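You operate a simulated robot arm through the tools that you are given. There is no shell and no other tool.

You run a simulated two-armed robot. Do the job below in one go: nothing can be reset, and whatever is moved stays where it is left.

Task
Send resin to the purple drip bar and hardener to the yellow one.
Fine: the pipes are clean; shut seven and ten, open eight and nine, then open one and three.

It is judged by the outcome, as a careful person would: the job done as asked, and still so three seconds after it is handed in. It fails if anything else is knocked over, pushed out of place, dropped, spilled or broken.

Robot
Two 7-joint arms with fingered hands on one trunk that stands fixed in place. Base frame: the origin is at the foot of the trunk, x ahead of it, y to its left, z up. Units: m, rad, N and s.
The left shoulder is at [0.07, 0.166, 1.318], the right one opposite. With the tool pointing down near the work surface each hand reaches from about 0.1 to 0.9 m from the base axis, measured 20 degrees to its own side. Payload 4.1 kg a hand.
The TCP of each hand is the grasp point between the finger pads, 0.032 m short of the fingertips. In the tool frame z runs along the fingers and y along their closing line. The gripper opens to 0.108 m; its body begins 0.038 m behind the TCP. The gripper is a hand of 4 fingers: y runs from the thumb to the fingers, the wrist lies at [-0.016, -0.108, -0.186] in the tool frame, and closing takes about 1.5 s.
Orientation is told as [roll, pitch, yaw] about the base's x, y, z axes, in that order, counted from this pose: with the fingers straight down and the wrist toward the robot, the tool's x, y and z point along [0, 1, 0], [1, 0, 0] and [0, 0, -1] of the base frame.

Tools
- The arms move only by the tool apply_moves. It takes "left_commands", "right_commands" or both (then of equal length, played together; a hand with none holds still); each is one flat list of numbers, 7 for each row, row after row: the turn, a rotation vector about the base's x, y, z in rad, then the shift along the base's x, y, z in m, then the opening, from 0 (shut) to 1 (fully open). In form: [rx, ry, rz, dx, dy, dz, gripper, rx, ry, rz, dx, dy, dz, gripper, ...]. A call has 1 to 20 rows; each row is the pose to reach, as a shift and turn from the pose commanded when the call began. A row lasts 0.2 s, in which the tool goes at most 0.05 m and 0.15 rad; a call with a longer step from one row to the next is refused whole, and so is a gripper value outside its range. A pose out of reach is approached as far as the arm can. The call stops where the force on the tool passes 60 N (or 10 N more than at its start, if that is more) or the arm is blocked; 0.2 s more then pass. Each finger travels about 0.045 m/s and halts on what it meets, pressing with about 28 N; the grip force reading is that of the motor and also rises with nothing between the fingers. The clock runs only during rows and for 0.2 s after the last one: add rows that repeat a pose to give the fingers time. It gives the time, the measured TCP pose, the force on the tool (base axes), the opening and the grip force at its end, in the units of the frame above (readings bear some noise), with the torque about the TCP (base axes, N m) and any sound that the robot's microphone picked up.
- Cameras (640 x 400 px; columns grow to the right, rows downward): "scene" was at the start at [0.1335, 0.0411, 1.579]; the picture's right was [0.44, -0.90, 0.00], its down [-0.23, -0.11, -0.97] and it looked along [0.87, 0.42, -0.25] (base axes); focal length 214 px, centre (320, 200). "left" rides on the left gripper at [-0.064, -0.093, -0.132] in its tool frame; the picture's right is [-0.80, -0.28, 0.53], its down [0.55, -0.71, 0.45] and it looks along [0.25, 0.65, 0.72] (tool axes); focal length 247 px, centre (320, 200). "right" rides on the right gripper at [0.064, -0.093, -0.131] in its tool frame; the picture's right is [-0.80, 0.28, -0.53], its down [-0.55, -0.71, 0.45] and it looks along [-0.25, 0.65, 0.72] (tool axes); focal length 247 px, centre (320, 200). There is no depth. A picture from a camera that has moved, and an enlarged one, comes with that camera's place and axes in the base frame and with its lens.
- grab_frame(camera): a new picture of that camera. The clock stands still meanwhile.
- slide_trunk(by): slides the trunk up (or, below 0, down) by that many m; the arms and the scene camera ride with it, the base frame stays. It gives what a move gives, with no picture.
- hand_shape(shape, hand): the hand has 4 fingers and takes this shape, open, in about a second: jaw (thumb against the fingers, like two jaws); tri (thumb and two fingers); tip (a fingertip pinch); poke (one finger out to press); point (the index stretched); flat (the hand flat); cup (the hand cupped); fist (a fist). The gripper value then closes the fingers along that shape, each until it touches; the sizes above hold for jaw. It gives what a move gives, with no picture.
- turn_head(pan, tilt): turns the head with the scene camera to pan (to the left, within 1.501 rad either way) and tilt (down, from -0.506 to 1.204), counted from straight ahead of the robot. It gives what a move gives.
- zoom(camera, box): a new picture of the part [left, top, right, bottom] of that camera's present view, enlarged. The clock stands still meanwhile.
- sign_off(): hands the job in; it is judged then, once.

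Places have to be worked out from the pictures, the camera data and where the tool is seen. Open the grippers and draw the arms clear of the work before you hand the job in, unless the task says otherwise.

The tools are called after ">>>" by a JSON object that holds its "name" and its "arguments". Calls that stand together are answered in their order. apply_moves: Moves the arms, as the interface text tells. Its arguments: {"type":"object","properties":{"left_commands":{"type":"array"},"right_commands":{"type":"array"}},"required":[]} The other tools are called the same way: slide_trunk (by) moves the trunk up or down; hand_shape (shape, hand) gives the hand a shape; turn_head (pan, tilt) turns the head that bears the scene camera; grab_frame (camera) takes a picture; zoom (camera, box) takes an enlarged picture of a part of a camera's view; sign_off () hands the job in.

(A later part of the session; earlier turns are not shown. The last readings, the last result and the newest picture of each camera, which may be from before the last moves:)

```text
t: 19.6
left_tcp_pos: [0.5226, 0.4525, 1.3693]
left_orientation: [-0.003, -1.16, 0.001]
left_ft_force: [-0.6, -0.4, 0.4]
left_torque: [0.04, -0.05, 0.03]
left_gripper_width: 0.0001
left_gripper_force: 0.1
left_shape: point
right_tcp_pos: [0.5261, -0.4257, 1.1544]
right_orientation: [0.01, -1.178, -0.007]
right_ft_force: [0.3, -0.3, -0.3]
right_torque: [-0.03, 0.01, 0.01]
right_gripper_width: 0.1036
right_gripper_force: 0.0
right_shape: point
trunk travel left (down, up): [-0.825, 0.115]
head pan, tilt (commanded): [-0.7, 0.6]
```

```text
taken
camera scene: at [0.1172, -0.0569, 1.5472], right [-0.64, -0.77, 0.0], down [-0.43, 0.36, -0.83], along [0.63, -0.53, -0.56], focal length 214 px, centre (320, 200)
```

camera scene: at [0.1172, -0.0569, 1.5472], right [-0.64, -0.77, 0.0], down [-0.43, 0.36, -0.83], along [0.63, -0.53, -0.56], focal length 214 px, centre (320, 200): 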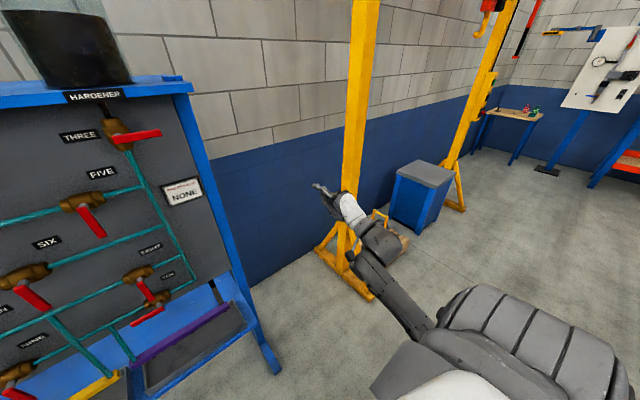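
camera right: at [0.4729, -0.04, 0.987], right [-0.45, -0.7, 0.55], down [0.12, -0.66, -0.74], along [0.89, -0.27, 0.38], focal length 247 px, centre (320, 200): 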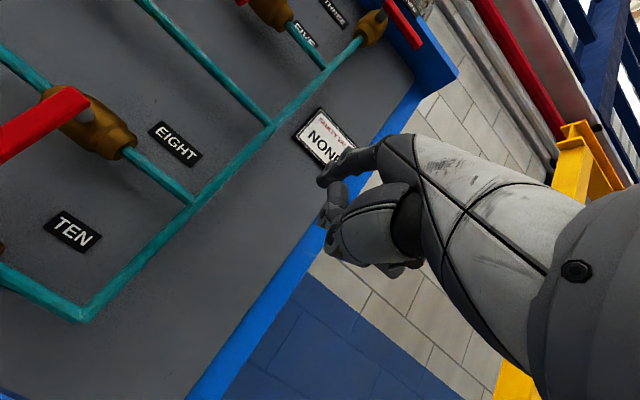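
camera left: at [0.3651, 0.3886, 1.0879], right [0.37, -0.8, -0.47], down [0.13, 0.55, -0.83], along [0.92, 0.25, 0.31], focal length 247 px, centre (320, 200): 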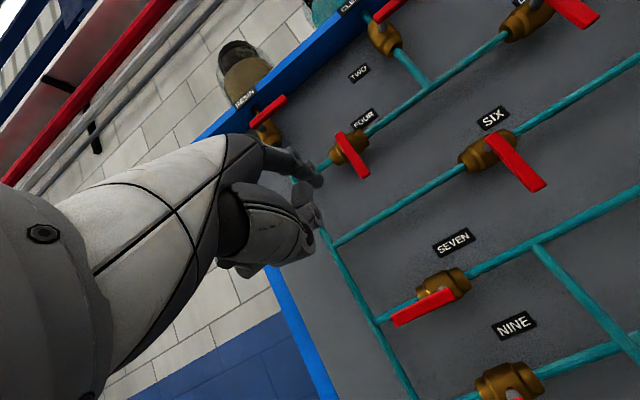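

The right hand is back in shape. Since eight and ten (y≈0.095) lie much closer to the left shoulder, I will do one, seven, eight, nine and ten with the left hand and keep the right for three. I bring the left fingertip down to above seven's lever, still short of the lever plane.

>>> {"name": "turn_head", "arguments": {"pan": 0.456, "tilt": 0.4}}

>>> {"name": "apply_moves", "arguments": {"left_commands": [0, 0, 0, 0.008, 0.002, -0.037, 1, 0, 0, 0, 0.016, 0.004, -0.074, 1, 0, 0, 0, 0.024, 0.006, -0.111, 1, 0, 0, 0, 0.032, 0.008, -0.148, 1, 0, 0, 0, 0.042, 0.01, -0.185, 1, 0, 0, 0, 0.053, 0.012, -0.222, 1, 0, 0, 0, 0.065, 0.014, -0.259, 1, 0, 0, 0, 0.08, 0.016, -0.296, 1, 0, 0, 0, 0.093, 0.019, -0.333, 1, 0, 0, 0, 0.107, 0.0225, -0.368, 1, 0, 0, 0, 0.107, 0.0225, -0.368, 1]}}

>>> {"name": "grab_frame", "arguments": {"camera": "scene"}}

>>> {"name": "grab_frame", "arguments": {"camera": "left"}}

```text
t: 20.9
left_tcp_pos: [0.5214, 0.4527, 1.3703]
left_orientation: [-0.001, -1.158, 0.0]
left_ft_force: [-0.9, 1.2, 1.0]
left_torque: [0.01, 0.02, -0.03]
left_gripper_width: 0.0
left_gripper_force: 0.1
left_shape: point
right_tcp_pos: [0.5268, -0.4252, 1.1543]
right_orientation: [0.012, -1.178, -0.006]
right_ft_force: [-0.8, 0.0, 0.4]
right_torque: [-0.01, 0.03, -0.03]
right_gripper_width: 0.1038
right_gripper_force: 0.0
right_shape: point
trunk travel left (down, up): [-0.825, 0.115]
head pan, tilt (commanded): [0.456, 0.4]
```

```text
t: 23.3
left_tcp_pos: [0.6302, 0.4755, 1.002]
left_orientation: [0.001, -1.161, 0.001]
left_ft_force: [-0.1, 0.1, -0.7]
left_torque: [0.0, 0.01, 0.0]
left_gripper_width: 0.0
left_gripper_force: 0.1
left_shape: point
right_tcp_pos: [0.5254, -0.4249, 1.1546]
right_orientation: [0.01, -1.177, -0.005]
right_ft_force: [-0.1, 0.5, 0.3]
right_torque: [-0.01, 0.03, 0.01]
right_gripper_width: 0.1035
right_gripper_force: 0.0
right_shape: point
trunk travel left (down, up): [-0.825, 0.115]
head pan, tilt (commanded): [0.456, 0.4]
```

```text
taken
camera scene: at [0.132, 0.0404, 1.5655], right [0.44, -0.9, 0.0], down [-0.35, -0.17, -0.92], along [0.83, 0.41, -0.39], focal length 214 px, centre (320, 200)
```

scene: 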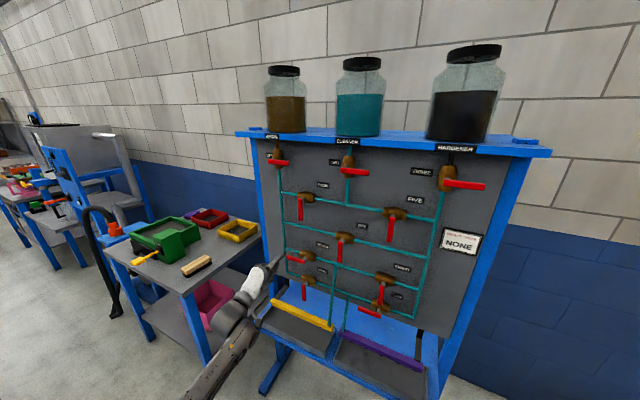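

```text
taken
camera left: at [0.4739, 0.412, 0.9691], right [0.37, -0.8, -0.47], down [0.13, 0.55, -0.83], along [0.92, 0.25, 0.31], focal length 247 px, centre (320, 200)
```

left: 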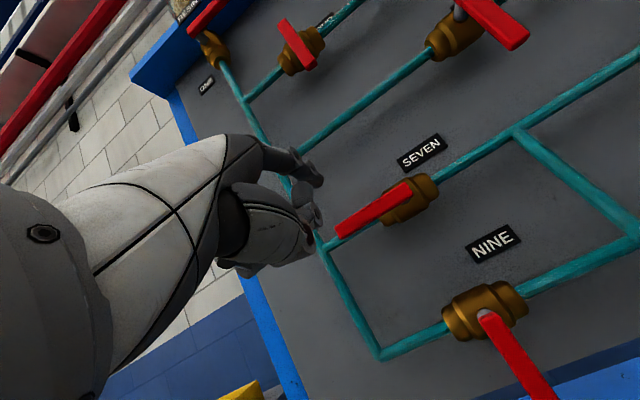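

The left arm came down cleanly. I enlarge the fingertip and lever from both views before engaging.

>>> {"name": "zoom", "arguments": {"camera": "scene", "box": [240, 220, 352, 290]}}

>>> {"name": "zoom", "arguments": {"camera": "left", "box": [240, 120, 480, 270]}}

```text
5.71 times, centred on (296, 255) of scene
camera zoom: at [0.132, 0.0404, 1.5655], right [0.44, -0.9, 0.0], down [-0.35, -0.17, -0.92], along [0.83, 0.41, -0.39], focal length 1226 px, centre (457, -114)
```

zoom: 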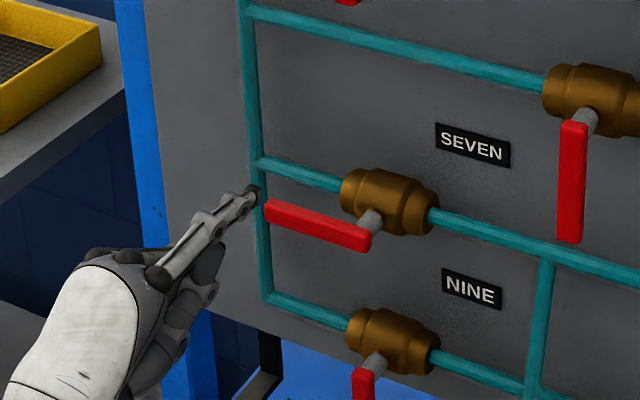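

```text
2.67 times, centred on (360, 195) of left
camera zoom: at [0.4739, 0.412, 0.9691], right [0.37, -0.8, -0.47], down [0.13, 0.55, -0.83], along [0.92, 0.25, 0.31], focal length 659 px, centre (213, 213)
```

zoom: 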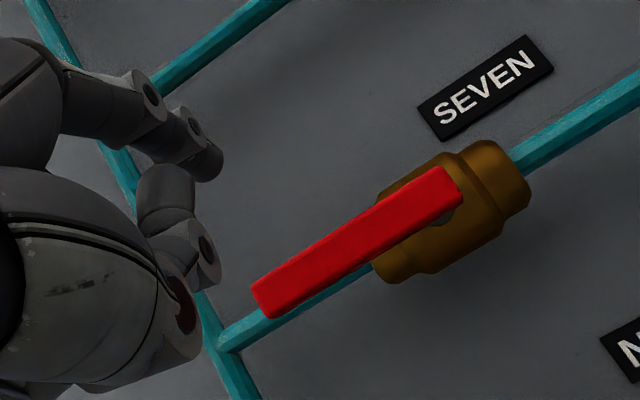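

The fingertip projects at [0.681, 0.459, 1.058], as planned, about 4.5 cm above seven's lever axis. I advance it through the lever plane to x≈0.738.

>>> {"name": "apply_moves", "arguments": {"left_commands": [0, 0, 0, 0.03, 0, 0, 1, 0, 0, 0, 0.057, 0, 0, 1, 0, 0, 0, 0.057, 0, 0, 1]}}

>>> {"name": "zoom", "arguments": {"camera": "scene", "box": [240, 220, 352, 290]}}

>>> {"name": "zoom", "arguments": {"camera": "left", "box": [240, 120, 480, 270]}}

```text
t: 24.1
left_tcp_pos: [0.6882, 0.4756, 1.0007]
left_orientation: [-0.002, -1.159, -0.001]
left_ft_force: [-1.1, -0.2, -0.1]
left_torque: [-0.01, -0.01, -0.01]
left_gripper_width: 0.0
left_gripper_force: 0.1
left_shape: point
right_tcp_pos: [0.5252, -0.4255, 1.154]
right_orientation: [0.009, -1.178, -0.005]
right_ft_force: [-0.5, 0.3, 0.0]
right_torque: [0.0, 0.01, 0.02]
right_gripper_width: 0.1038
right_gripper_force: 0.0
right_shape: point
trunk travel left (down, up): [-0.825, 0.115]
head pan, tilt (commanded): [0.456, 0.4]
```

```text
5.71 times, centred on (296, 255) of scene
camera zoom: at [0.1317, 0.0408, 1.5655], right [0.44, -0.9, 0.0], down [-0.35, -0.17, -0.92], along [0.83, 0.41, -0.39], focal length 1226 px, centre (457, -114)
```

zoom: 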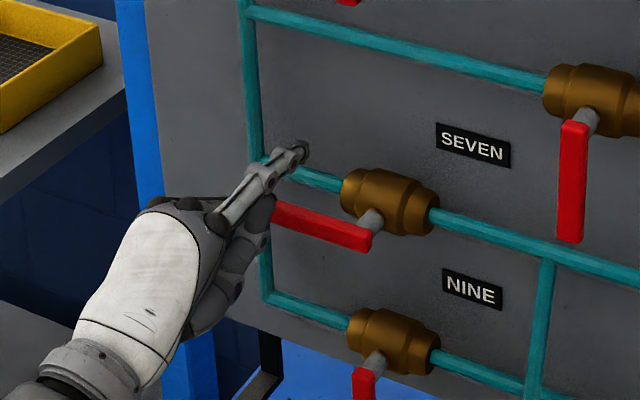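

```text
2.67 times, centred on (360, 195) of left
camera zoom: at [0.5312, 0.4111, 0.9693], right [0.37, -0.8, -0.47], down [0.13, 0.55, -0.83], along [0.92, 0.25, 0.31], focal length 659 px, centre (213, 213)
```

zoom: 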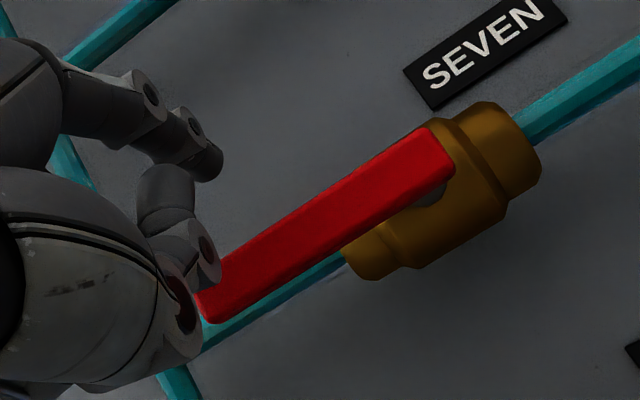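

The fingertip is now past the lever plane with nothing touched. I push down along the arc for the first half of seven's quarter turn and check that the lever follows.

>>> {"name": "apply_moves", "arguments": {"left_commands": [0, 0, 0, 0, -0.001, -0.014, 1, 0, 0, 0, 0, -0.002, -0.027, 1, 0, 0, 0, 0, -0.001, -0.0345, 1, 0, 0, 0, 0, 0, -0.042, 1, 0, 0, 0, 0, -0.0005, -0.0495, 1, 0, 0, 0, 0, -0.0015, -0.057, 1, 0, 0, 0, 0, -0.004, -0.0643, 1, 0, 0, 0, 0, -0.007, -0.0713, 1]}}

>>> {"name": "zoom", "arguments": {"camera": "scene", "box": [240, 220, 352, 290]}}

>>> {"name": "zoom", "arguments": {"camera": "left", "box": [240, 80, 560, 280]}}

```text
t: 25.9
left_tcp_pos: [0.6862, 0.4685, 0.931]
left_orientation: [-0.001, -1.159, -0.002]
left_ft_force: [0.9, 0.4, 1.5]
left_torque: [-0.04, 0.02, 0.0]
left_gripper_width: 0.0
left_gripper_force: 0.0
left_shape: point
right_tcp_pos: [0.5266, -0.4247, 1.1546]
right_orientation: [0.01, -1.178, -0.005]
right_ft_force: [-0.6, -1.2, -0.7]
right_torque: [0.02, 0.01, -0.05]
right_gripper_width: 0.1037
right_gripper_force: 0.1
right_shape: point
trunk travel left (down, up): [-0.825, 0.115]
head pan, tilt (commanded): [0.456, 0.4]
```

```text
5.71 times, centred on (296, 255) of scene
camera zoom: at [0.1329, 0.0406, 1.5654], right [0.44, -0.9, 0.0], down [-0.35, -0.17, -0.92], along [0.83, 0.41, -0.39], focal length 1226 px, centre (457, -114)
```

zoom: 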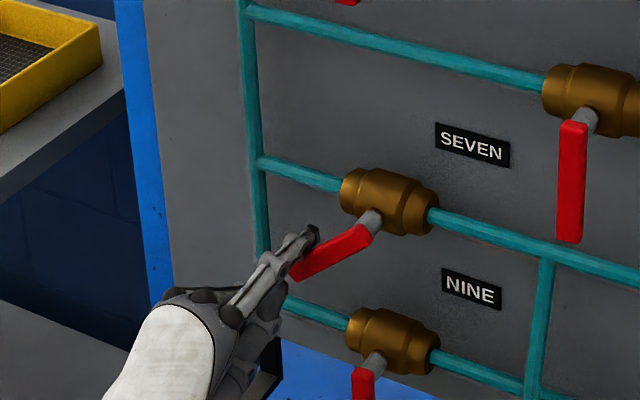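

```text
2.00 times, centred on (400, 180) of left
camera zoom: at [0.5291, 0.4041, 0.8979], right [0.37, -0.8, -0.47], down [0.13, 0.55, -0.83], along [0.92, 0.25, 0.31], focal length 494 px, centre (160, 240)
```

zoom: 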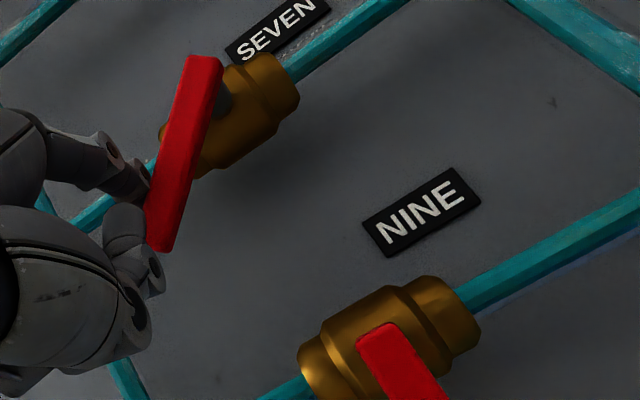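

Seven's lever has followed to about 40° with only about 1.5 N of resistance. I carry on along the arc to the vertical position.

>>> {"name": "apply_moves", "arguments": {"left_commands": [0, 0, 0, 0, -0.0041, -0.0064, 1, 0, 0, 0, 0, -0.009, -0.0122, 1, 0, 0, 0, 0, -0.0147, -0.0173, 1, 0, 0, 0, 0, -0.0209, -0.0217, 1, 0, 0, 0, 0, -0.0277, -0.0251, 1, 0, 0, 0, 0, -0.0349, -0.0277, 1, 0, 0, 0, 0, -0.038, -0.0285, 1, 0, 0, 0, 0, -0.038, -0.0285, 1]}}

>>> {"name": "zoom", "arguments": {"camera": "scene", "box": [240, 220, 352, 290]}}

>>> {"name": "zoom", "arguments": {"camera": "left", "box": [240, 80, 560, 280]}}

```text
t: 27.7
left_tcp_pos: [0.6864, 0.4324, 0.9012]
left_orientation: [-0.003, -1.16, 0.001]
left_ft_force: [-0.7, 4.8, 0.8]
left_torque: [-0.29, 0.03, 0.08]
left_gripper_width: 0.1036
left_gripper_force: 0.0
left_shape: point
right_tcp_pos: [0.5252, -0.4248, 1.1538]
right_orientation: [0.011, -1.178, -0.004]
right_ft_force: [1.4, 0.6, -0.1]
right_torque: [-0.03, -0.05, 0.01]
right_gripper_width: 0.1041
right_gripper_force: 0.0
right_shape: point
trunk travel left (down, up): [-0.825, 0.115]
head pan, tilt (commanded): [0.456, 0.4]
```

```text
5.71 times, centred on (296, 255) of scene
camera zoom: at [0.1327, 0.0414, 1.5654], right [0.44, -0.9, 0.0], down [-0.35, -0.17, -0.92], along [0.83, 0.41, -0.39], focal length 1226 px, centre (457, -114)
```

zoom: 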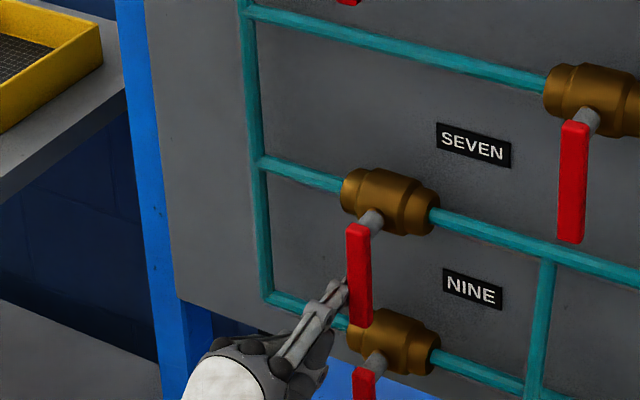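

```text
2.00 times, centred on (400, 180) of left
camera zoom: at [0.529, 0.3677, 0.8692], right [0.37, -0.8, -0.47], down [0.13, 0.55, -0.83], along [0.92, 0.25, 0.31], focal length 494 px, centre (160, 240)
```

zoom: 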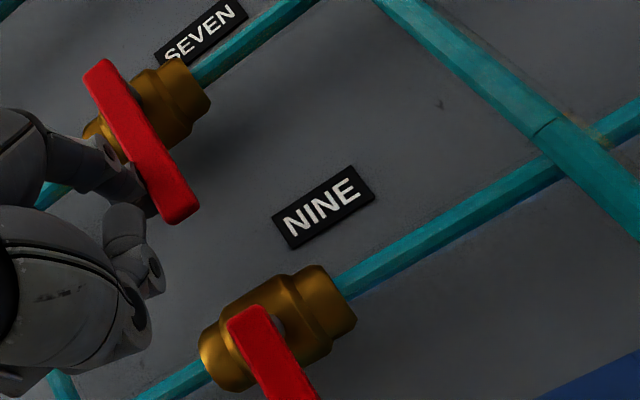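

Seven's lever now hangs vertical and a resistance of about 5 N has appeared. I press a few millimetres more to be sure it is against its stop.

>>> {"name": "apply_moves", "arguments": {"left_commands": [0, 0, 0, 0, -0.003, 0, 1, 0, 0, 0, 0, -0.006, 0, 1, 0, 0, 0, 0, -0.006, 0, 1]}}

>>> {"name": "zoom", "arguments": {"camera": "scene", "box": [284, 230, 340, 265]}}

```text
t: 28.5
left_tcp_pos: [0.6855, 0.4268, 0.9003]
left_orientation: [-0.004, -1.158, 0.006]
left_ft_force: [0.4, 11.0, 0.2]
left_torque: [-0.6, -0.03, 0.26]
left_gripper_width: 0.1036
left_gripper_force: 0.0
left_shape: point
right_tcp_pos: [0.5245, -0.4226, 1.1549]
right_orientation: [0.005, -1.178, -0.002]
right_ft_force: [-0.2, 0.3, -0.1]
right_torque: [-0.02, 0.02, -0.02]
right_gripper_width: 0.1037
right_gripper_force: 0.1
right_shape: point
trunk travel left (down, up): [-0.825, 0.115]
head pan, tilt (commanded): [0.456, 0.4]
```

```text
11.43 times, centred on (312, 248) of scene
camera zoom: at [0.1326, 0.043, 1.5653], right [0.44, -0.9, 0.0], down [-0.35, -0.17, -0.92], along [0.83, 0.4, -0.39], focal length 2451 px, centre (411, -343)
```

zoom: 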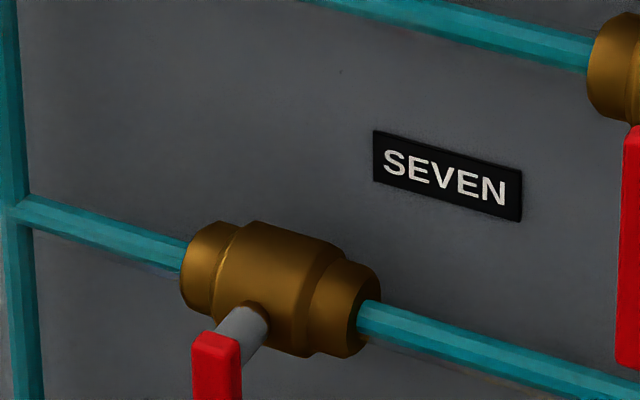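

Resistance rises to 11 N with no further lever motion, so seven is on its stop and shut. I back the finger off sideways, withdraw it, and look.

>>> {"name": "apply_moves", "arguments": {"left_commands": [0, 0, 0, 0, 0.012, 0, 1, 0, 0, 0, 0, 0.026, 0, 1, 0, 0, 0, -0.03, 0.026, 0.005, 1, 0, 0, 0, -0.058, 0.026, 0.01, 1, 0, 0, 0, -0.058, 0.026, 0.01, 1]}}

>>> {"name": "grab_frame", "arguments": {"camera": "scene"}}

>>> {"name": "zoom", "arguments": {"camera": "scene", "box": [260, 225, 372, 295]}}

>>> {"name": "zoom", "arguments": {"camera": "left", "box": [240, 80, 560, 280]}}

```text
t: 29.7
left_tcp_pos: [0.6288, 0.45, 0.9122]
left_orientation: [-0.002, -1.159, 0.003]
left_ft_force: [-0.3, 0.0, -0.7]
left_torque: [0.01, 0.0, 0.02]
left_gripper_width: 0.1036
left_gripper_force: 0.0
left_shape: point
right_tcp_pos: [0.5263, -0.4257, 1.1539]
right_orientation: [0.009, -1.176, -0.005]
right_ft_force: [0.7, 0.0, -0.1]
right_torque: [0.01, -0.01, -0.02]
right_gripper_width: 0.1036
right_gripper_force: 0.0
right_shape: point
trunk travel left (down, up): [-0.825, 0.115]
head pan, tilt (commanded): [0.456, 0.4]
```

```text
taken
camera scene: at [0.1339, 0.0409, 1.5653], right [0.44, -0.9, 0.0], down [-0.35, -0.17, -0.92], along [0.83, 0.4, -0.39], focal length 214 px, centre (320, 200)
```

scene: 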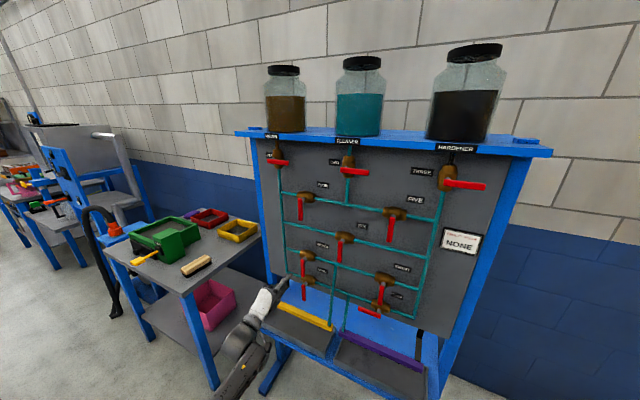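

```text
5.71 times, centred on (316, 260) of scene
camera zoom: at [0.1339, 0.0409, 1.5653], right [0.44, -0.9, 0.0], down [-0.35, -0.17, -0.92], along [0.83, 0.4, -0.39], focal length 1226 px, centre (343, -143)
```

zoom: 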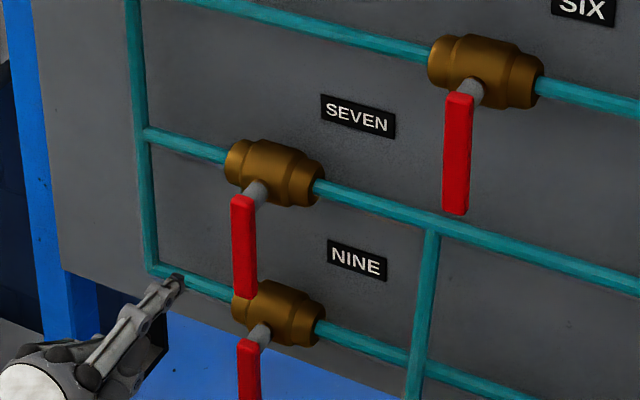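

```text
2.00 times, centred on (400, 180) of left
camera zoom: at [0.4722, 0.386, 0.8812], right [0.37, -0.8, -0.47], down [0.13, 0.55, -0.83], along [0.92, 0.25, 0.31], focal length 494 px, centre (160, 240)
```

zoom: 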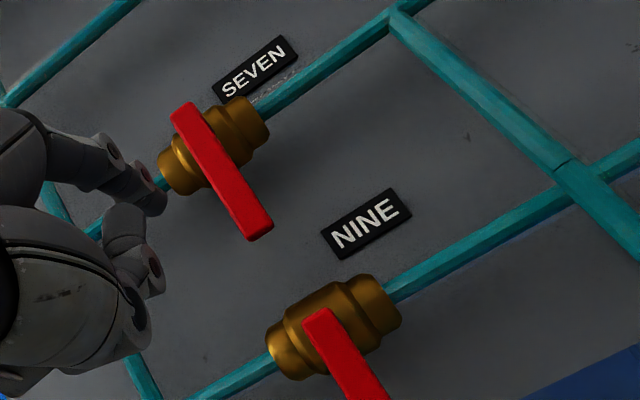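

Seven is shut, its lever hanging straight down like six's. Next I check the exact place of eight and ten before crossing the left hand over to ten.

>>> {"name": "zoom", "arguments": {"camera": "scene", "box": [335, 255, 447, 325]}}

>>> {"name": "apply_moves", "arguments": {"left_commands": [0, 0, 0, 0, -0.03, 0.01, 1, 0, 0, 0, 0, -0.065, 0.02, 1, 0, 0, 0, 0, -0.1, 0.02, 1, 0, 0, 0, 0, -0.135, 0.01, 1, 0, 0, 0, 0, -0.17, 0, 1, 0, 0, 0, 0, -0.205, -0.01, 1, 0, 0, 0, 0, -0.24, -0.02, 1, 0, 0, 0, 0, -0.27, -0.028, 1, 0, 0, 0, 0, -0.285, -0.032, 1, 0, 0, 0, 0, -0.285, -0.032, 1]}}

>>> {"name": "zoom", "arguments": {"camera": "scene", "box": [320, 245, 448, 325]}}

>>> {"name": "grab_frame", "arguments": {"camera": "left"}}

>>> {"name": "grab_frame", "arguments": {"camera": "scene"}}

```text
5.71 times, centred on (391, 290) of scene
camera zoom: at [0.1339, 0.0409, 1.5653], right [0.44, -0.9, 0.0], down [-0.35, -0.17, -0.92], along [0.83, 0.4, -0.39], focal length 1226 px, centre (-86, -314)
```

zoom: 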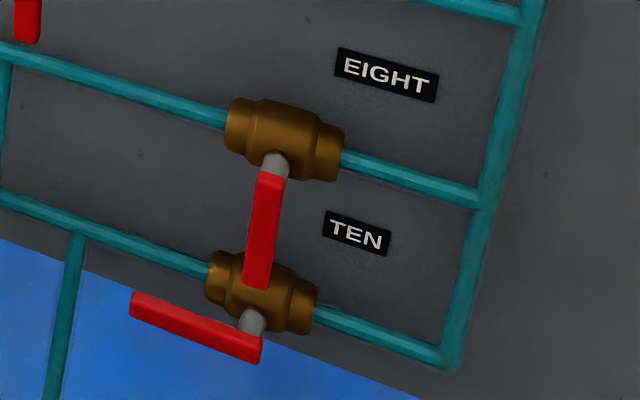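

```text
t: 31.9
left_tcp_pos: [0.6265, 0.1892, 0.8768]
left_orientation: [0.144, -1.152, -0.133]
left_ft_force: [0.3, 0.3, 0.0]
left_torque: [0.0, -0.01, -0.01]
left_gripper_width: 0.1038
left_gripper_force: 0.1
left_shape: point
right_tcp_pos: [0.527, -0.4264, 1.1544]
right_orientation: [0.01, -1.178, -0.006]
right_ft_force: [0.0, 0.2, -1.8]
right_torque: [0.01, -0.01, 0.01]
right_gripper_width: 0.1036
right_gripper_force: 0.0
right_shape: point
trunk travel left (down, up): [-0.825, 0.115]
head pan, tilt (commanded): [0.456, 0.4]
```

```text
5.00 times, centred on (384, 285) of scene
camera zoom: at [0.1327, 0.0401, 1.5654], right [0.44, -0.9, 0.0], down [-0.35, -0.17, -0.92], along [0.83, 0.41, -0.39], focal length 1072 px, centre (0, -225)
```

zoom: 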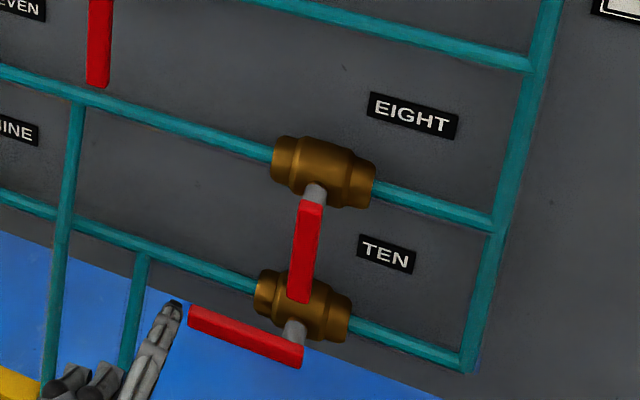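

```text
taken
camera left: at [0.469, 0.1276, 0.8416], right [0.37, -0.77, -0.52], down [0.13, 0.6, -0.79], along [0.92, 0.23, 0.32], focal length 247 px, centre (320, 200)
```

left: 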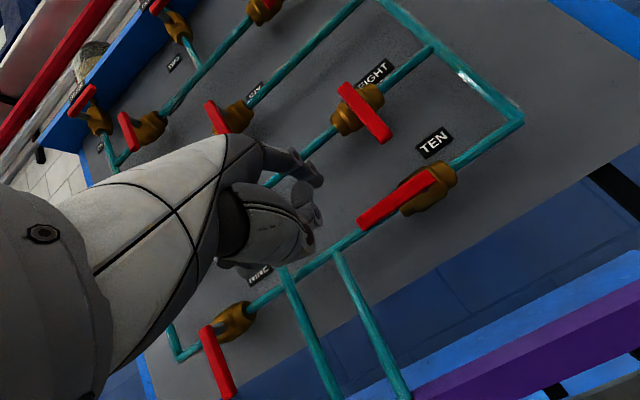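

```text
taken
camera scene: at [0.1327, 0.0401, 1.5654], right [0.44, -0.9, 0.0], down [-0.35, -0.17, -0.92], along [0.83, 0.41, -0.39], focal length 214 px, centre (320, 200)
```

scene: 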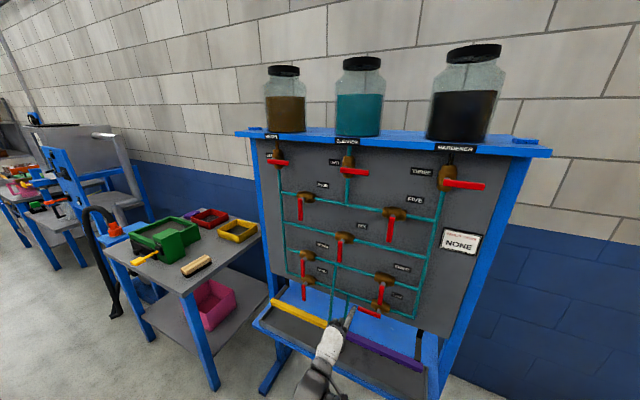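

The left hand is at ten's height but about 2 cm short in y with a slight roll. I let it settle for a moment to see whether that is lag or a joint limit.

>>> {"name": "apply_moves", "arguments": {"left_commands": [0, 0, 0, 0, 0, 0, 1, 0, 0, 0, 0, 0, 0, 1, 0, 0, 0, 0, 0, 0, 1]}}

```text
t: 32.7
left_tcp_pos: [0.6267, 0.1888, 0.8785]
left_orientation: [0.143, -1.156, -0.132]
left_ft_force: [0.6, -0.3, 0.6]
left_torque: [0.04, 0.02, 0.0]
left_gripper_width: 0.1035
left_gripper_force: 0.0
left_shape: point
right_tcp_pos: [0.5263, -0.4257, 1.1549]
right_orientation: [0.01, -1.178, -0.007]
right_ft_force: [-0.3, -0.3, -0.1]
right_torque: [0.04, -0.02, 0.0]
right_gripper_width: 0.1039
right_gripper_force: 0.1
right_shape: point
trunk travel left (down, up): [-0.825, 0.115]
head pan, tilt (commanded): [0.456, 0.4]
```

It is a limit, so I roll the left hand outward about the pointing axis by 0.4 rad. The fingertip stays at nearly the same spot, and this should free the arm to reach further in.

>>> {"name": "apply_moves", "arguments": {"left_commands": [0.12, 0, 0, 0, -0.002, 0.001, 1, 0.24, 0, 0, 0.001, -0.003, 0.001, 1, 0.36, 0, 0, 0.002, -0.004, 0.002, 1, 0.36, 0, 0, 0.002, -0.004, 0.002, 1]}}

>>> {"name": "zoom", "arguments": {"camera": "scene", "box": [320, 245, 448, 325]}}

```text
t: 33.7
left_tcp_pos: [0.6306, 0.1767, 0.8804]
left_orientation: [0.813, -1.006, -0.733]
left_ft_force: [0.2, 0.1, 0.4]
left_torque: [0.03, -0.02, 0.03]
left_gripper_width: 0.1038
left_gripper_force: 0.0
left_shape: point
right_tcp_pos: [0.5255, -0.4249, 1.1531]
right_orientation: [0.01, -1.178, -0.005]
right_ft_force: [0.1, 0.7, 0.9]
right_torque: [-0.03, -0.02, -0.02]
right_gripper_width: 0.1036
right_gripper_force: 0.1
right_shape: point
trunk travel left (down, up): [-0.825, 0.115]
head pan, tilt (commanded): [0.456, 0.4]
```

```text
5.00 times, centred on (384, 285) of scene
camera zoom: at [0.1327, 0.0405, 1.5654], right [0.44, -0.9, 0.0], down [-0.35, -0.17, -0.92], along [0.83, 0.4, -0.39], focal length 1072 px, centre (0, -225)
```

zoom: 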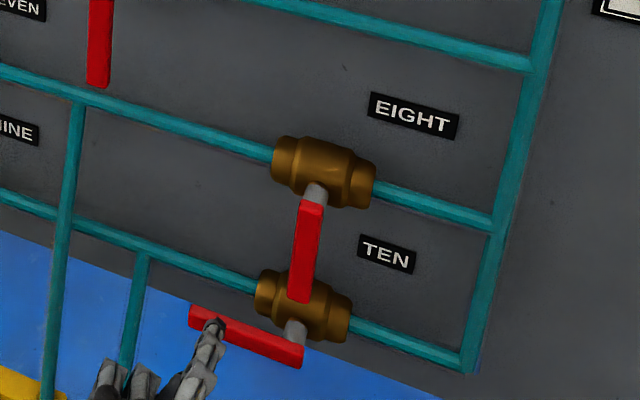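

The roll worked: the fingertip is now at about [0.681, 0.144, 0.925], above ten's lever (y 0.087–0.168, z≈0.88). I advance through the lever plane while nudging a little left, away from eight's lever.

>>> {"name": "apply_moves", "arguments": {"left_commands": [0, 0, 0, 0.015, 0.007, 0, 1, 0, 0, 0, 0.036, 0.007, 0, 1, 0, 0, 0, 0.056, 0.007, 0, 1, 0, 0, 0, 0.056, 0.007, 0, 1]}}

>>> {"name": "zoom", "arguments": {"camera": "scene", "box": [320, 245, 448, 325]}}

>>> {"name": "grab_frame", "arguments": {"camera": "left"}}

```text
t: 34.7
left_tcp_pos: [0.6832, 0.1789, 0.8767]
left_orientation: [0.771, -1.015, -0.689]
left_ft_force: [-0.3, -0.4, -0.5]
left_torque: [-0.03, 0.02, -0.01]
left_gripper_width: 0.1037
left_gripper_force: 0.1
left_shape: point
right_tcp_pos: [0.5261, -0.425, 1.1537]
right_orientation: [0.01, -1.178, -0.006]
right_ft_force: [-0.1, 0.1, -0.2]
right_torque: [-0.02, 0.01, 0.0]
right_gripper_width: 0.1039
right_gripper_force: 0.1
right_shape: point
trunk travel left (down, up): [-0.825, 0.115]
head pan, tilt (commanded): [0.456, 0.4]
```

```text
5.00 times, centred on (384, 285) of scene
camera zoom: at [0.1323, 0.0405, 1.5654], right [0.44, -0.9, 0.0], down [-0.35, -0.17, -0.92], along [0.83, 0.41, -0.39], focal length 1072 px, centre (0, -225)
```

zoom: 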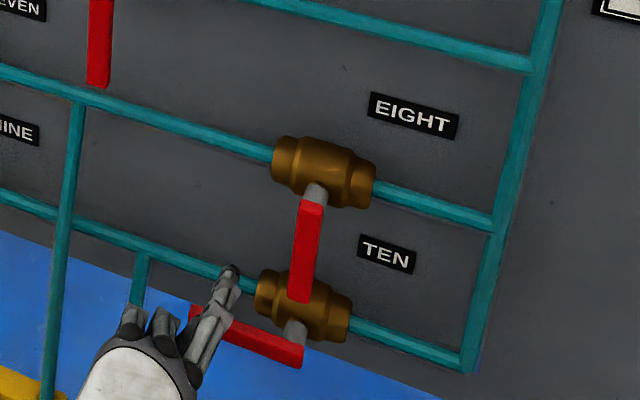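

```text
taken
camera left: at [0.5256, 0.1305, 0.8239], right [0.37, -0.57, -0.74], down [0.12, 0.82, -0.57], along [0.92, 0.12, 0.37], focal length 247 px, centre (320, 200)
```

left: 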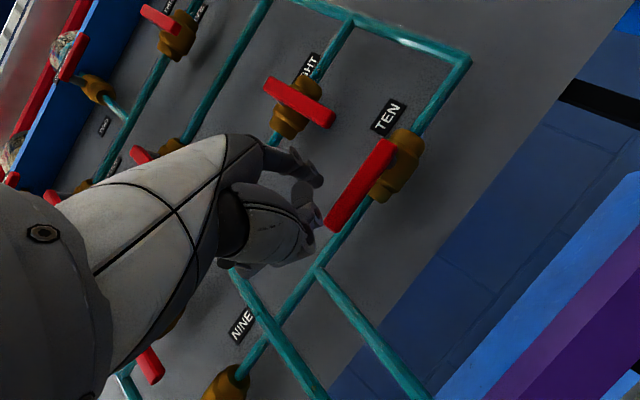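

The fingertip is at about [0.734, 0.146, 0.921], two centimetres above ten's lever and clear of eight's. I push it down along the first half of its arc.

>>> {"name": "apply_moves", "arguments": {"left_commands": [0, 0, 0, 0, 0, -0.011, 1, 0, 0, 0, 0, 0, -0.022, 1, 0, 0, 0, 0, 0.001, -0.0285, 1, 0, 0, 0, 0, 0.002, -0.035, 1, 0, 0, 0, 0, 0.0015, -0.042, 1, 0, 0, 0, 0, 0.001, -0.049, 1, 0, 0, 0, 0, -0.001, -0.0555, 1, 0, 0, 0, 0, -0.004, -0.062, 1]}}

>>> {"name": "zoom", "arguments": {"camera": "scene", "box": [320, 245, 448, 325]}}

>>> {"name": "grab_frame", "arguments": {"camera": "left"}}

```text
t: 36.5
left_tcp_pos: [0.6846, 0.1679, 0.8187]
left_orientation: [0.761, -1.027, -0.685]
left_ft_force: [0.3, 0.9, 0.9]
left_torque: [-0.02, 0.0, -0.01]
left_gripper_width: 0.1037
left_gripper_force: 0.0
left_shape: point
right_tcp_pos: [0.5251, -0.425, 1.1541]
right_orientation: [0.008, -1.178, -0.005]
right_ft_force: [-0.4, -0.6, 0.0]
right_torque: [0.01, 0.02, -0.01]
right_gripper_width: 0.1035
right_gripper_force: 0.0
right_shape: point
trunk travel left (down, up): [-0.825, 0.115]
head pan, tilt (commanded): [0.456, 0.4]
```

```text
5.00 times, centred on (384, 285) of scene
camera zoom: at [0.1323, 0.0407, 1.5654], right [0.44, -0.9, 0.0], down [-0.35, -0.17, -0.92], along [0.83, 0.4, -0.39], focal length 1072 px, centre (0, -225)
```

zoom: 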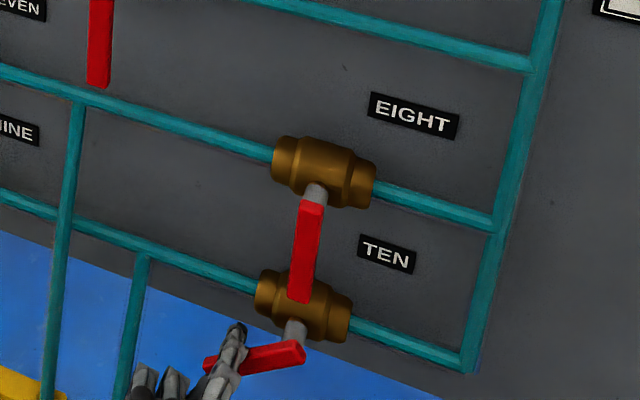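

```text
taken
camera left: at [0.5285, 0.1197, 0.7659], right [0.37, -0.58, -0.73], down [0.13, 0.81, -0.58], along [0.92, 0.12, 0.37], focal length 247 px, centre (320, 200)
```

left: 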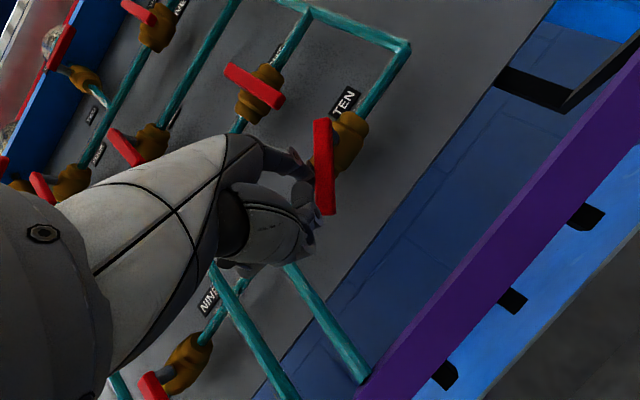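

Ten's lever is following freely with under 1 N of resistance. I continue along the arc to vertical.

>>> {"name": "apply_moves", "arguments": {"left_commands": [0, 0, 0, 0, -0.0036, -0.0059, 1, 0, 0, 0, 0, -0.0078, -0.0112, 1, 0, 0, 0, 0, -0.0128, -0.016, 1, 0, 0, 0, 0, -0.0183, -0.0201, 1, 0, 0, 0, 0, -0.0243, -0.0234, 1, 0, 0, 0, 0, -0.0307, -0.0259, 1, 0, 0, 0, 0, -0.0335, -0.0265, 1, 0, 0, 0, 0, -0.0335, -0.0265, 1]}}

>>> {"name": "zoom", "arguments": {"camera": "scene", "box": [320, 255, 448, 335]}}

>>> {"name": "grab_frame", "arguments": {"camera": "left"}}

```text
t: 38.5
left_tcp_pos: [0.6794, 0.1651, 0.7796]
left_orientation: [0.8, -0.991, -0.7]
left_ft_force: [0.1, 0.3, 0.2]
left_torque: [0.02, 0.03, -0.02]
left_gripper_width: 0.1036
left_gripper_force: 0.0
left_shape: point
right_tcp_pos: [0.5262, -0.4251, 1.1551]
right_orientation: [0.01, -1.177, -0.008]
right_ft_force: [0.2, 0.3, -0.7]
right_torque: [0.01, -0.02, -0.02]
right_gripper_width: 0.104
right_gripper_force: 0.0
right_shape: point
trunk travel left (down, up): [-0.825, 0.115]
head pan, tilt (commanded): [0.456, 0.4]
stopped in row 8 (left hand): the arm was blocked; the commanded pose is now the measured one
```

```text
5.00 times, centred on (384, 295) of scene
camera zoom: at [0.1328, 0.0405, 1.5654], right [0.44, -0.9, 0.0], down [-0.35, -0.17, -0.92], along [0.83, 0.4, -0.39], focal length 1072 px, centre (0, -275)
```

zoom: 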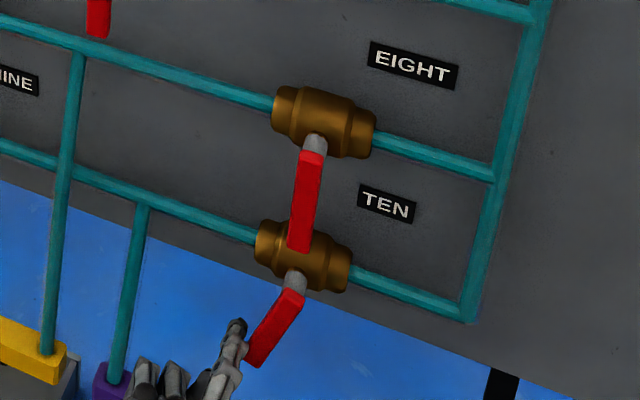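

```text
taken
camera left: at [0.5228, 0.1156, 0.728], right [0.37, -0.54, -0.75], down [0.11, 0.83, -0.55], along [0.92, 0.12, 0.37], focal length 247 px, centre (320, 200)
```

left: 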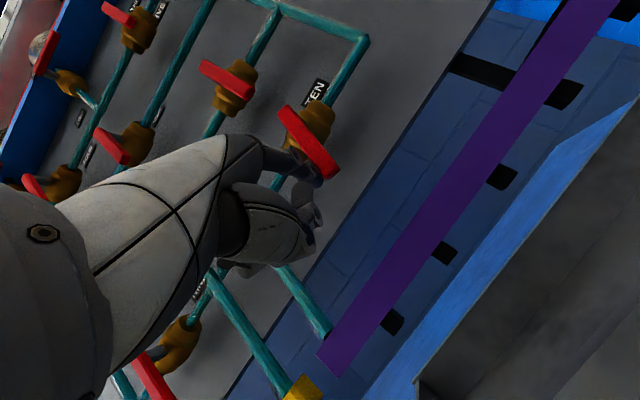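

The arm hit its reach limit with ten's lever about two-thirds turned and no contact force. I yaw the hand to the right about its wrist, which relaxes the arm and sweeps the fingertip the remaining way.

>>> {"name": "apply_moves", "arguments": {"left_commands": [0, 0, -0.05, 0, -0.01, -0.001, 1, 0, 0, -0.1, -0.002, -0.02, -0.002, 1, 0, 0, -0.15, -0.003, -0.03, -0.003, 1, 0, 0, -0.15, -0.003, -0.03, -0.003, 1]}}

>>> {"name": "zoom", "arguments": {"camera": "scene", "box": [320, 255, 448, 335]}}

```text
t: 39.5
left_tcp_pos: [0.6773, 0.1345, 0.7769]
left_orientation: [0.794, -0.995, -0.843]
left_ft_force: [4.3, 21.2, 3.4]
left_torque: [-1.03, 0.09, 0.93]
left_gripper_width: 0.104
left_gripper_force: 0.0
left_shape: point
right_tcp_pos: [0.5263, -0.4226, 1.1555]
right_orientation: [0.006, -1.18, 0.001]
right_ft_force: [-0.5, -0.4, -0.2]
right_torque: [-0.03, 0.0, -0.01]
right_gripper_width: 0.1041
right_gripper_force: 0.0
right_shape: point
trunk travel left (down, up): [-0.825, 0.115]
head pan, tilt (commanded): [0.456, 0.4]
```

```text
5.00 times, centred on (384, 295) of scene
camera zoom: at [0.1328, 0.0437, 1.5653], right [0.44, -0.9, 0.0], down [-0.35, -0.17, -0.92], along [0.83, 0.41, -0.39], focal length 1072 px, centre (0, -275)
```

zoom: 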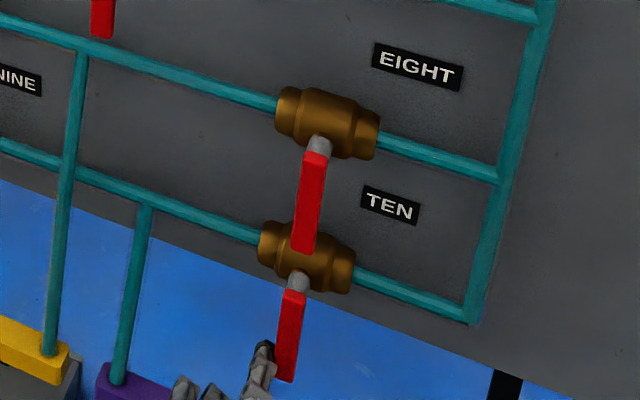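

Ten's lever is now vertical and on its stop (21 N). I release it, withdraw the finger, and check the lever stays.

>>> {"name": "apply_moves", "arguments": {"left_commands": [0, 0, 0, 0, 0.015, 0, 1, 0, 0, 0, 0, 0.03, 0, 1, 0, 0, 0, -0.035, 0.035, 0, 1, 0, 0, 0, -0.07, 0.035, 0.005, 1, 0, 0, 0, -0.075, 0.035, 0.02, 1]}}

>>> {"name": "zoom", "arguments": {"camera": "scene", "box": [320, 255, 448, 335]}}

>>> {"name": "grab_frame", "arguments": {"camera": "scene"}}

```text
t: 40.7
left_tcp_pos: [0.6036, 0.1667, 0.7973]
left_orientation: [0.797, -0.995, -0.849]
left_ft_force: [0.3, 0.6, -0.7]
left_torque: [-0.01, 0.03, -0.01]
left_gripper_width: 0.1036
left_gripper_force: 0.1
left_shape: point
right_tcp_pos: [0.526, -0.426, 1.1548]
right_orientation: [0.011, -1.177, -0.006]
right_ft_force: [0.1, 0.2, 0.3]
right_torque: [0.0, 0.01, -0.01]
right_gripper_width: 0.1037
right_gripper_force: 0.1
right_shape: point
trunk travel left (down, up): [-0.825, 0.115]
head pan, tilt (commanded): [0.456, 0.4]
```

```text
5.00 times, centred on (384, 295) of scene
camera zoom: at [0.1331, 0.0406, 1.5654], right [0.44, -0.9, 0.0], down [-0.35, -0.17, -0.92], along [0.83, 0.4, -0.39], focal length 1072 px, centre (0, -275)
```

zoom: 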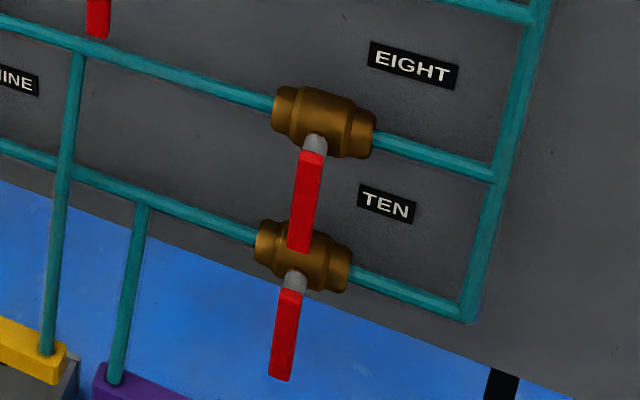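

```text
taken
camera scene: at [0.1331, 0.0406, 1.5654], right [0.44, -0.9, 0.0], down [-0.35, -0.17, -0.92], along [0.83, 0.4, -0.39], focal length 214 px, centre (320, 200)
```

scene: 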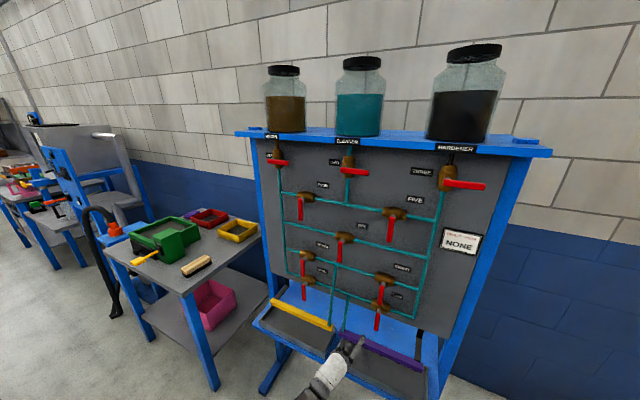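

Seven and ten are both shut. Next is eight, which must swing from down to left, so I bring the left fingertip to the right of its lever at about z=0.965. The hand is yawed further right to stay within reach, and I stop short of the lever plane.

>>> {"name": "apply_moves", "arguments": {"left_commands": [0, 0, -0.06, 0, -0.01, 0.035, 1, 0, 0, -0.12, 0.005, -0.025, 0.07, 1, 0, 0, -0.18, 0.015, -0.04, 0.1, 1, 0, 0, -0.25, 0.025, -0.055, 0.123, 1, 0, 0, -0.25, 0.04, -0.066, 0.123, 1, 0, 0, -0.25, 0.04, -0.066, 0.123, 1, 0, 0, -0.25, 0.04, -0.066, 0.123, 1]}}

>>> {"name": "zoom", "arguments": {"camera": "scene", "box": [320, 245, 448, 325]}}

>>> {"name": "grab_frame", "arguments": {"camera": "left"}}

```text
t: 42.3
left_tcp_pos: [0.6435, 0.1011, 0.9196]
left_orientation: [0.798, -0.993, -1.099]
left_ft_force: [-1.1, -0.3, -0.1]
left_torque: [-0.04, 0.02, 0.0]
left_gripper_width: 0.1038
left_gripper_force: 0.1
left_shape: point
right_tcp_pos: [0.5263, -0.4257, 1.1547]
right_orientation: [0.01, -1.178, -0.005]
right_ft_force: [-0.1, 0.0, -0.6]
right_torque: [0.0, 0.02, 0.04]
right_gripper_width: 0.1038
right_gripper_force: 0.0
right_shape: point
trunk travel left (down, up): [-0.825, 0.115]
head pan, tilt (commanded): [0.456, 0.4]
```

```text
5.00 times, centred on (384, 285) of scene
camera zoom: at [0.1328, 0.0406, 1.5654], right [0.44, -0.9, 0.0], down [-0.35, -0.17, -0.92], along [0.83, 0.41, -0.39], focal length 1072 px, centre (0, -225)
```

zoom: 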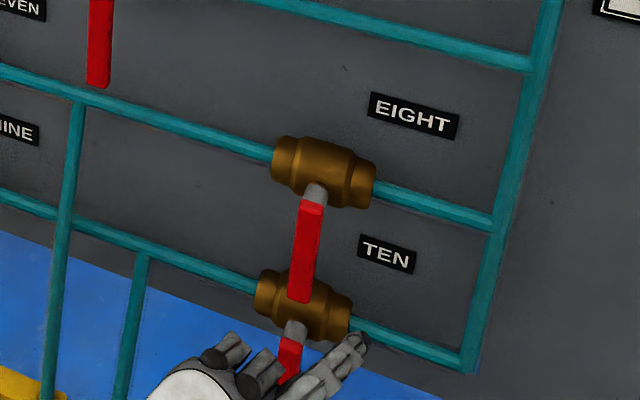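

```text
taken
camera left: at [0.48, 0.1173, 0.8681], right [0.13, -0.65, -0.75], down [0.42, 0.72, -0.55], along [0.9, -0.25, 0.37], focal length 247 px, centre (320, 200)
```

left: 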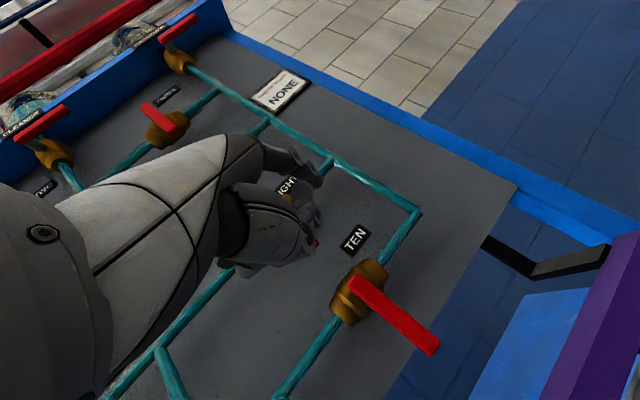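

The fingertip sits where planned, at [0.677, 0.05, 0.966], to the right of eight's lever. I want a side view before advancing past these knuckles, so I turn the idle right hand to aim its camera at the work.

>>> {"name": "apply_moves", "arguments": {"right_commands": [-0.0399, 0.0583, 0.129, 0, 0, 0, 1, -0.0798, 0.1167, 0.258, 0, 0, 0, 1, -0.1197, 0.175, 0.387, 0, 0, 0, 1, -0.1596, 0.2333, 0.516, 0, 0, 0, 1, -0.1994, 0.2917, 0.645, 0, 0, 0, 1, -0.2393, 0.35, 0.774, 0, 0, 0, 1, -0.2792, 0.4083, 0.903, 0, 0, 0, 1, -0.3191, 0.4667, 1.032, 0, 0, 0, 1, -0.359, 0.525, 1.161, 0, 0, 0, 1, -0.359, 0.525, 1.161, 0, 0, 0, 1]}}

>>> {"name": "grab_frame", "arguments": {"camera": "right"}}

```text
t: 44.5
left_tcp_pos: [0.643, 0.1012, 0.9206]
left_orientation: [0.795, -0.993, -1.1]
left_ft_force: [-0.8, 0.3, -0.8]
left_torque: [0.04, 0.03, 0.01]
left_gripper_width: 0.1037
left_gripper_force: 0.2
left_shape: point
right_tcp_pos: [0.5239, -0.4252, 1.1544]
right_orientation: [0.005, -0.575, 1.197]
right_ft_force: [-0.4, 0.1, 0.2]
right_torque: [0.01, -0.01, -0.02]
right_gripper_width: 0.1037
right_gripper_force: 0.0
right_shape: point
trunk travel left (down, up): [-0.825, 0.115]
head pan, tilt (commanded): [0.456, 0.4]
```

```text
taken
camera right: at [0.4102, -0.5422, 1.214], right [0.73, -0.34, 0.6], down [0.38, -0.52, -0.76], along [0.57, 0.78, -0.25], focal length 247 px, centre (320, 200)
```

right: 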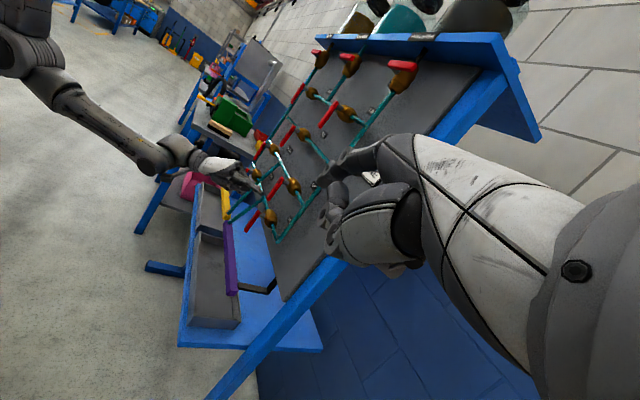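

The right camera now gives a side view of the panel and left hand. I enlarge the work area around eight.

>>> {"name": "zoom", "arguments": {"camera": "right", "box": [200, 130, 328, 210]}}

>>> {"name": "zoom", "arguments": {"camera": "right", "box": [230, 150, 294, 190]}}

```text
5.00 times, centred on (264, 170) of right
camera zoom: at [0.4102, -0.5422, 1.214], right [0.73, -0.34, 0.6], down [0.38, -0.52, -0.76], along [0.57, 0.78, -0.25], focal length 1235 px, centre (600, 350)
```

zoom: 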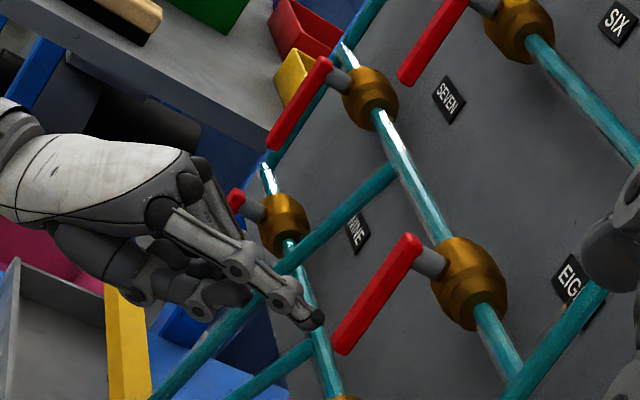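

```text
10.00 times, centred on (262, 170) of right
camera zoom: at [0.4102, -0.5422, 1.214], right [0.73, -0.34, 0.6], down [0.38, -0.52, -0.76], along [0.57, 0.78, -0.25], focal length 2470 px, centre (900, 500)
```

zoom: 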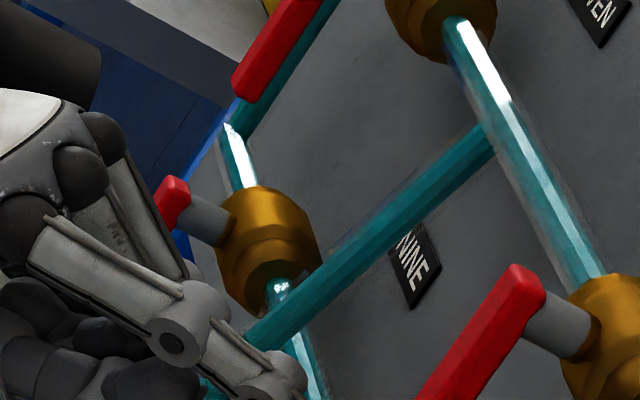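

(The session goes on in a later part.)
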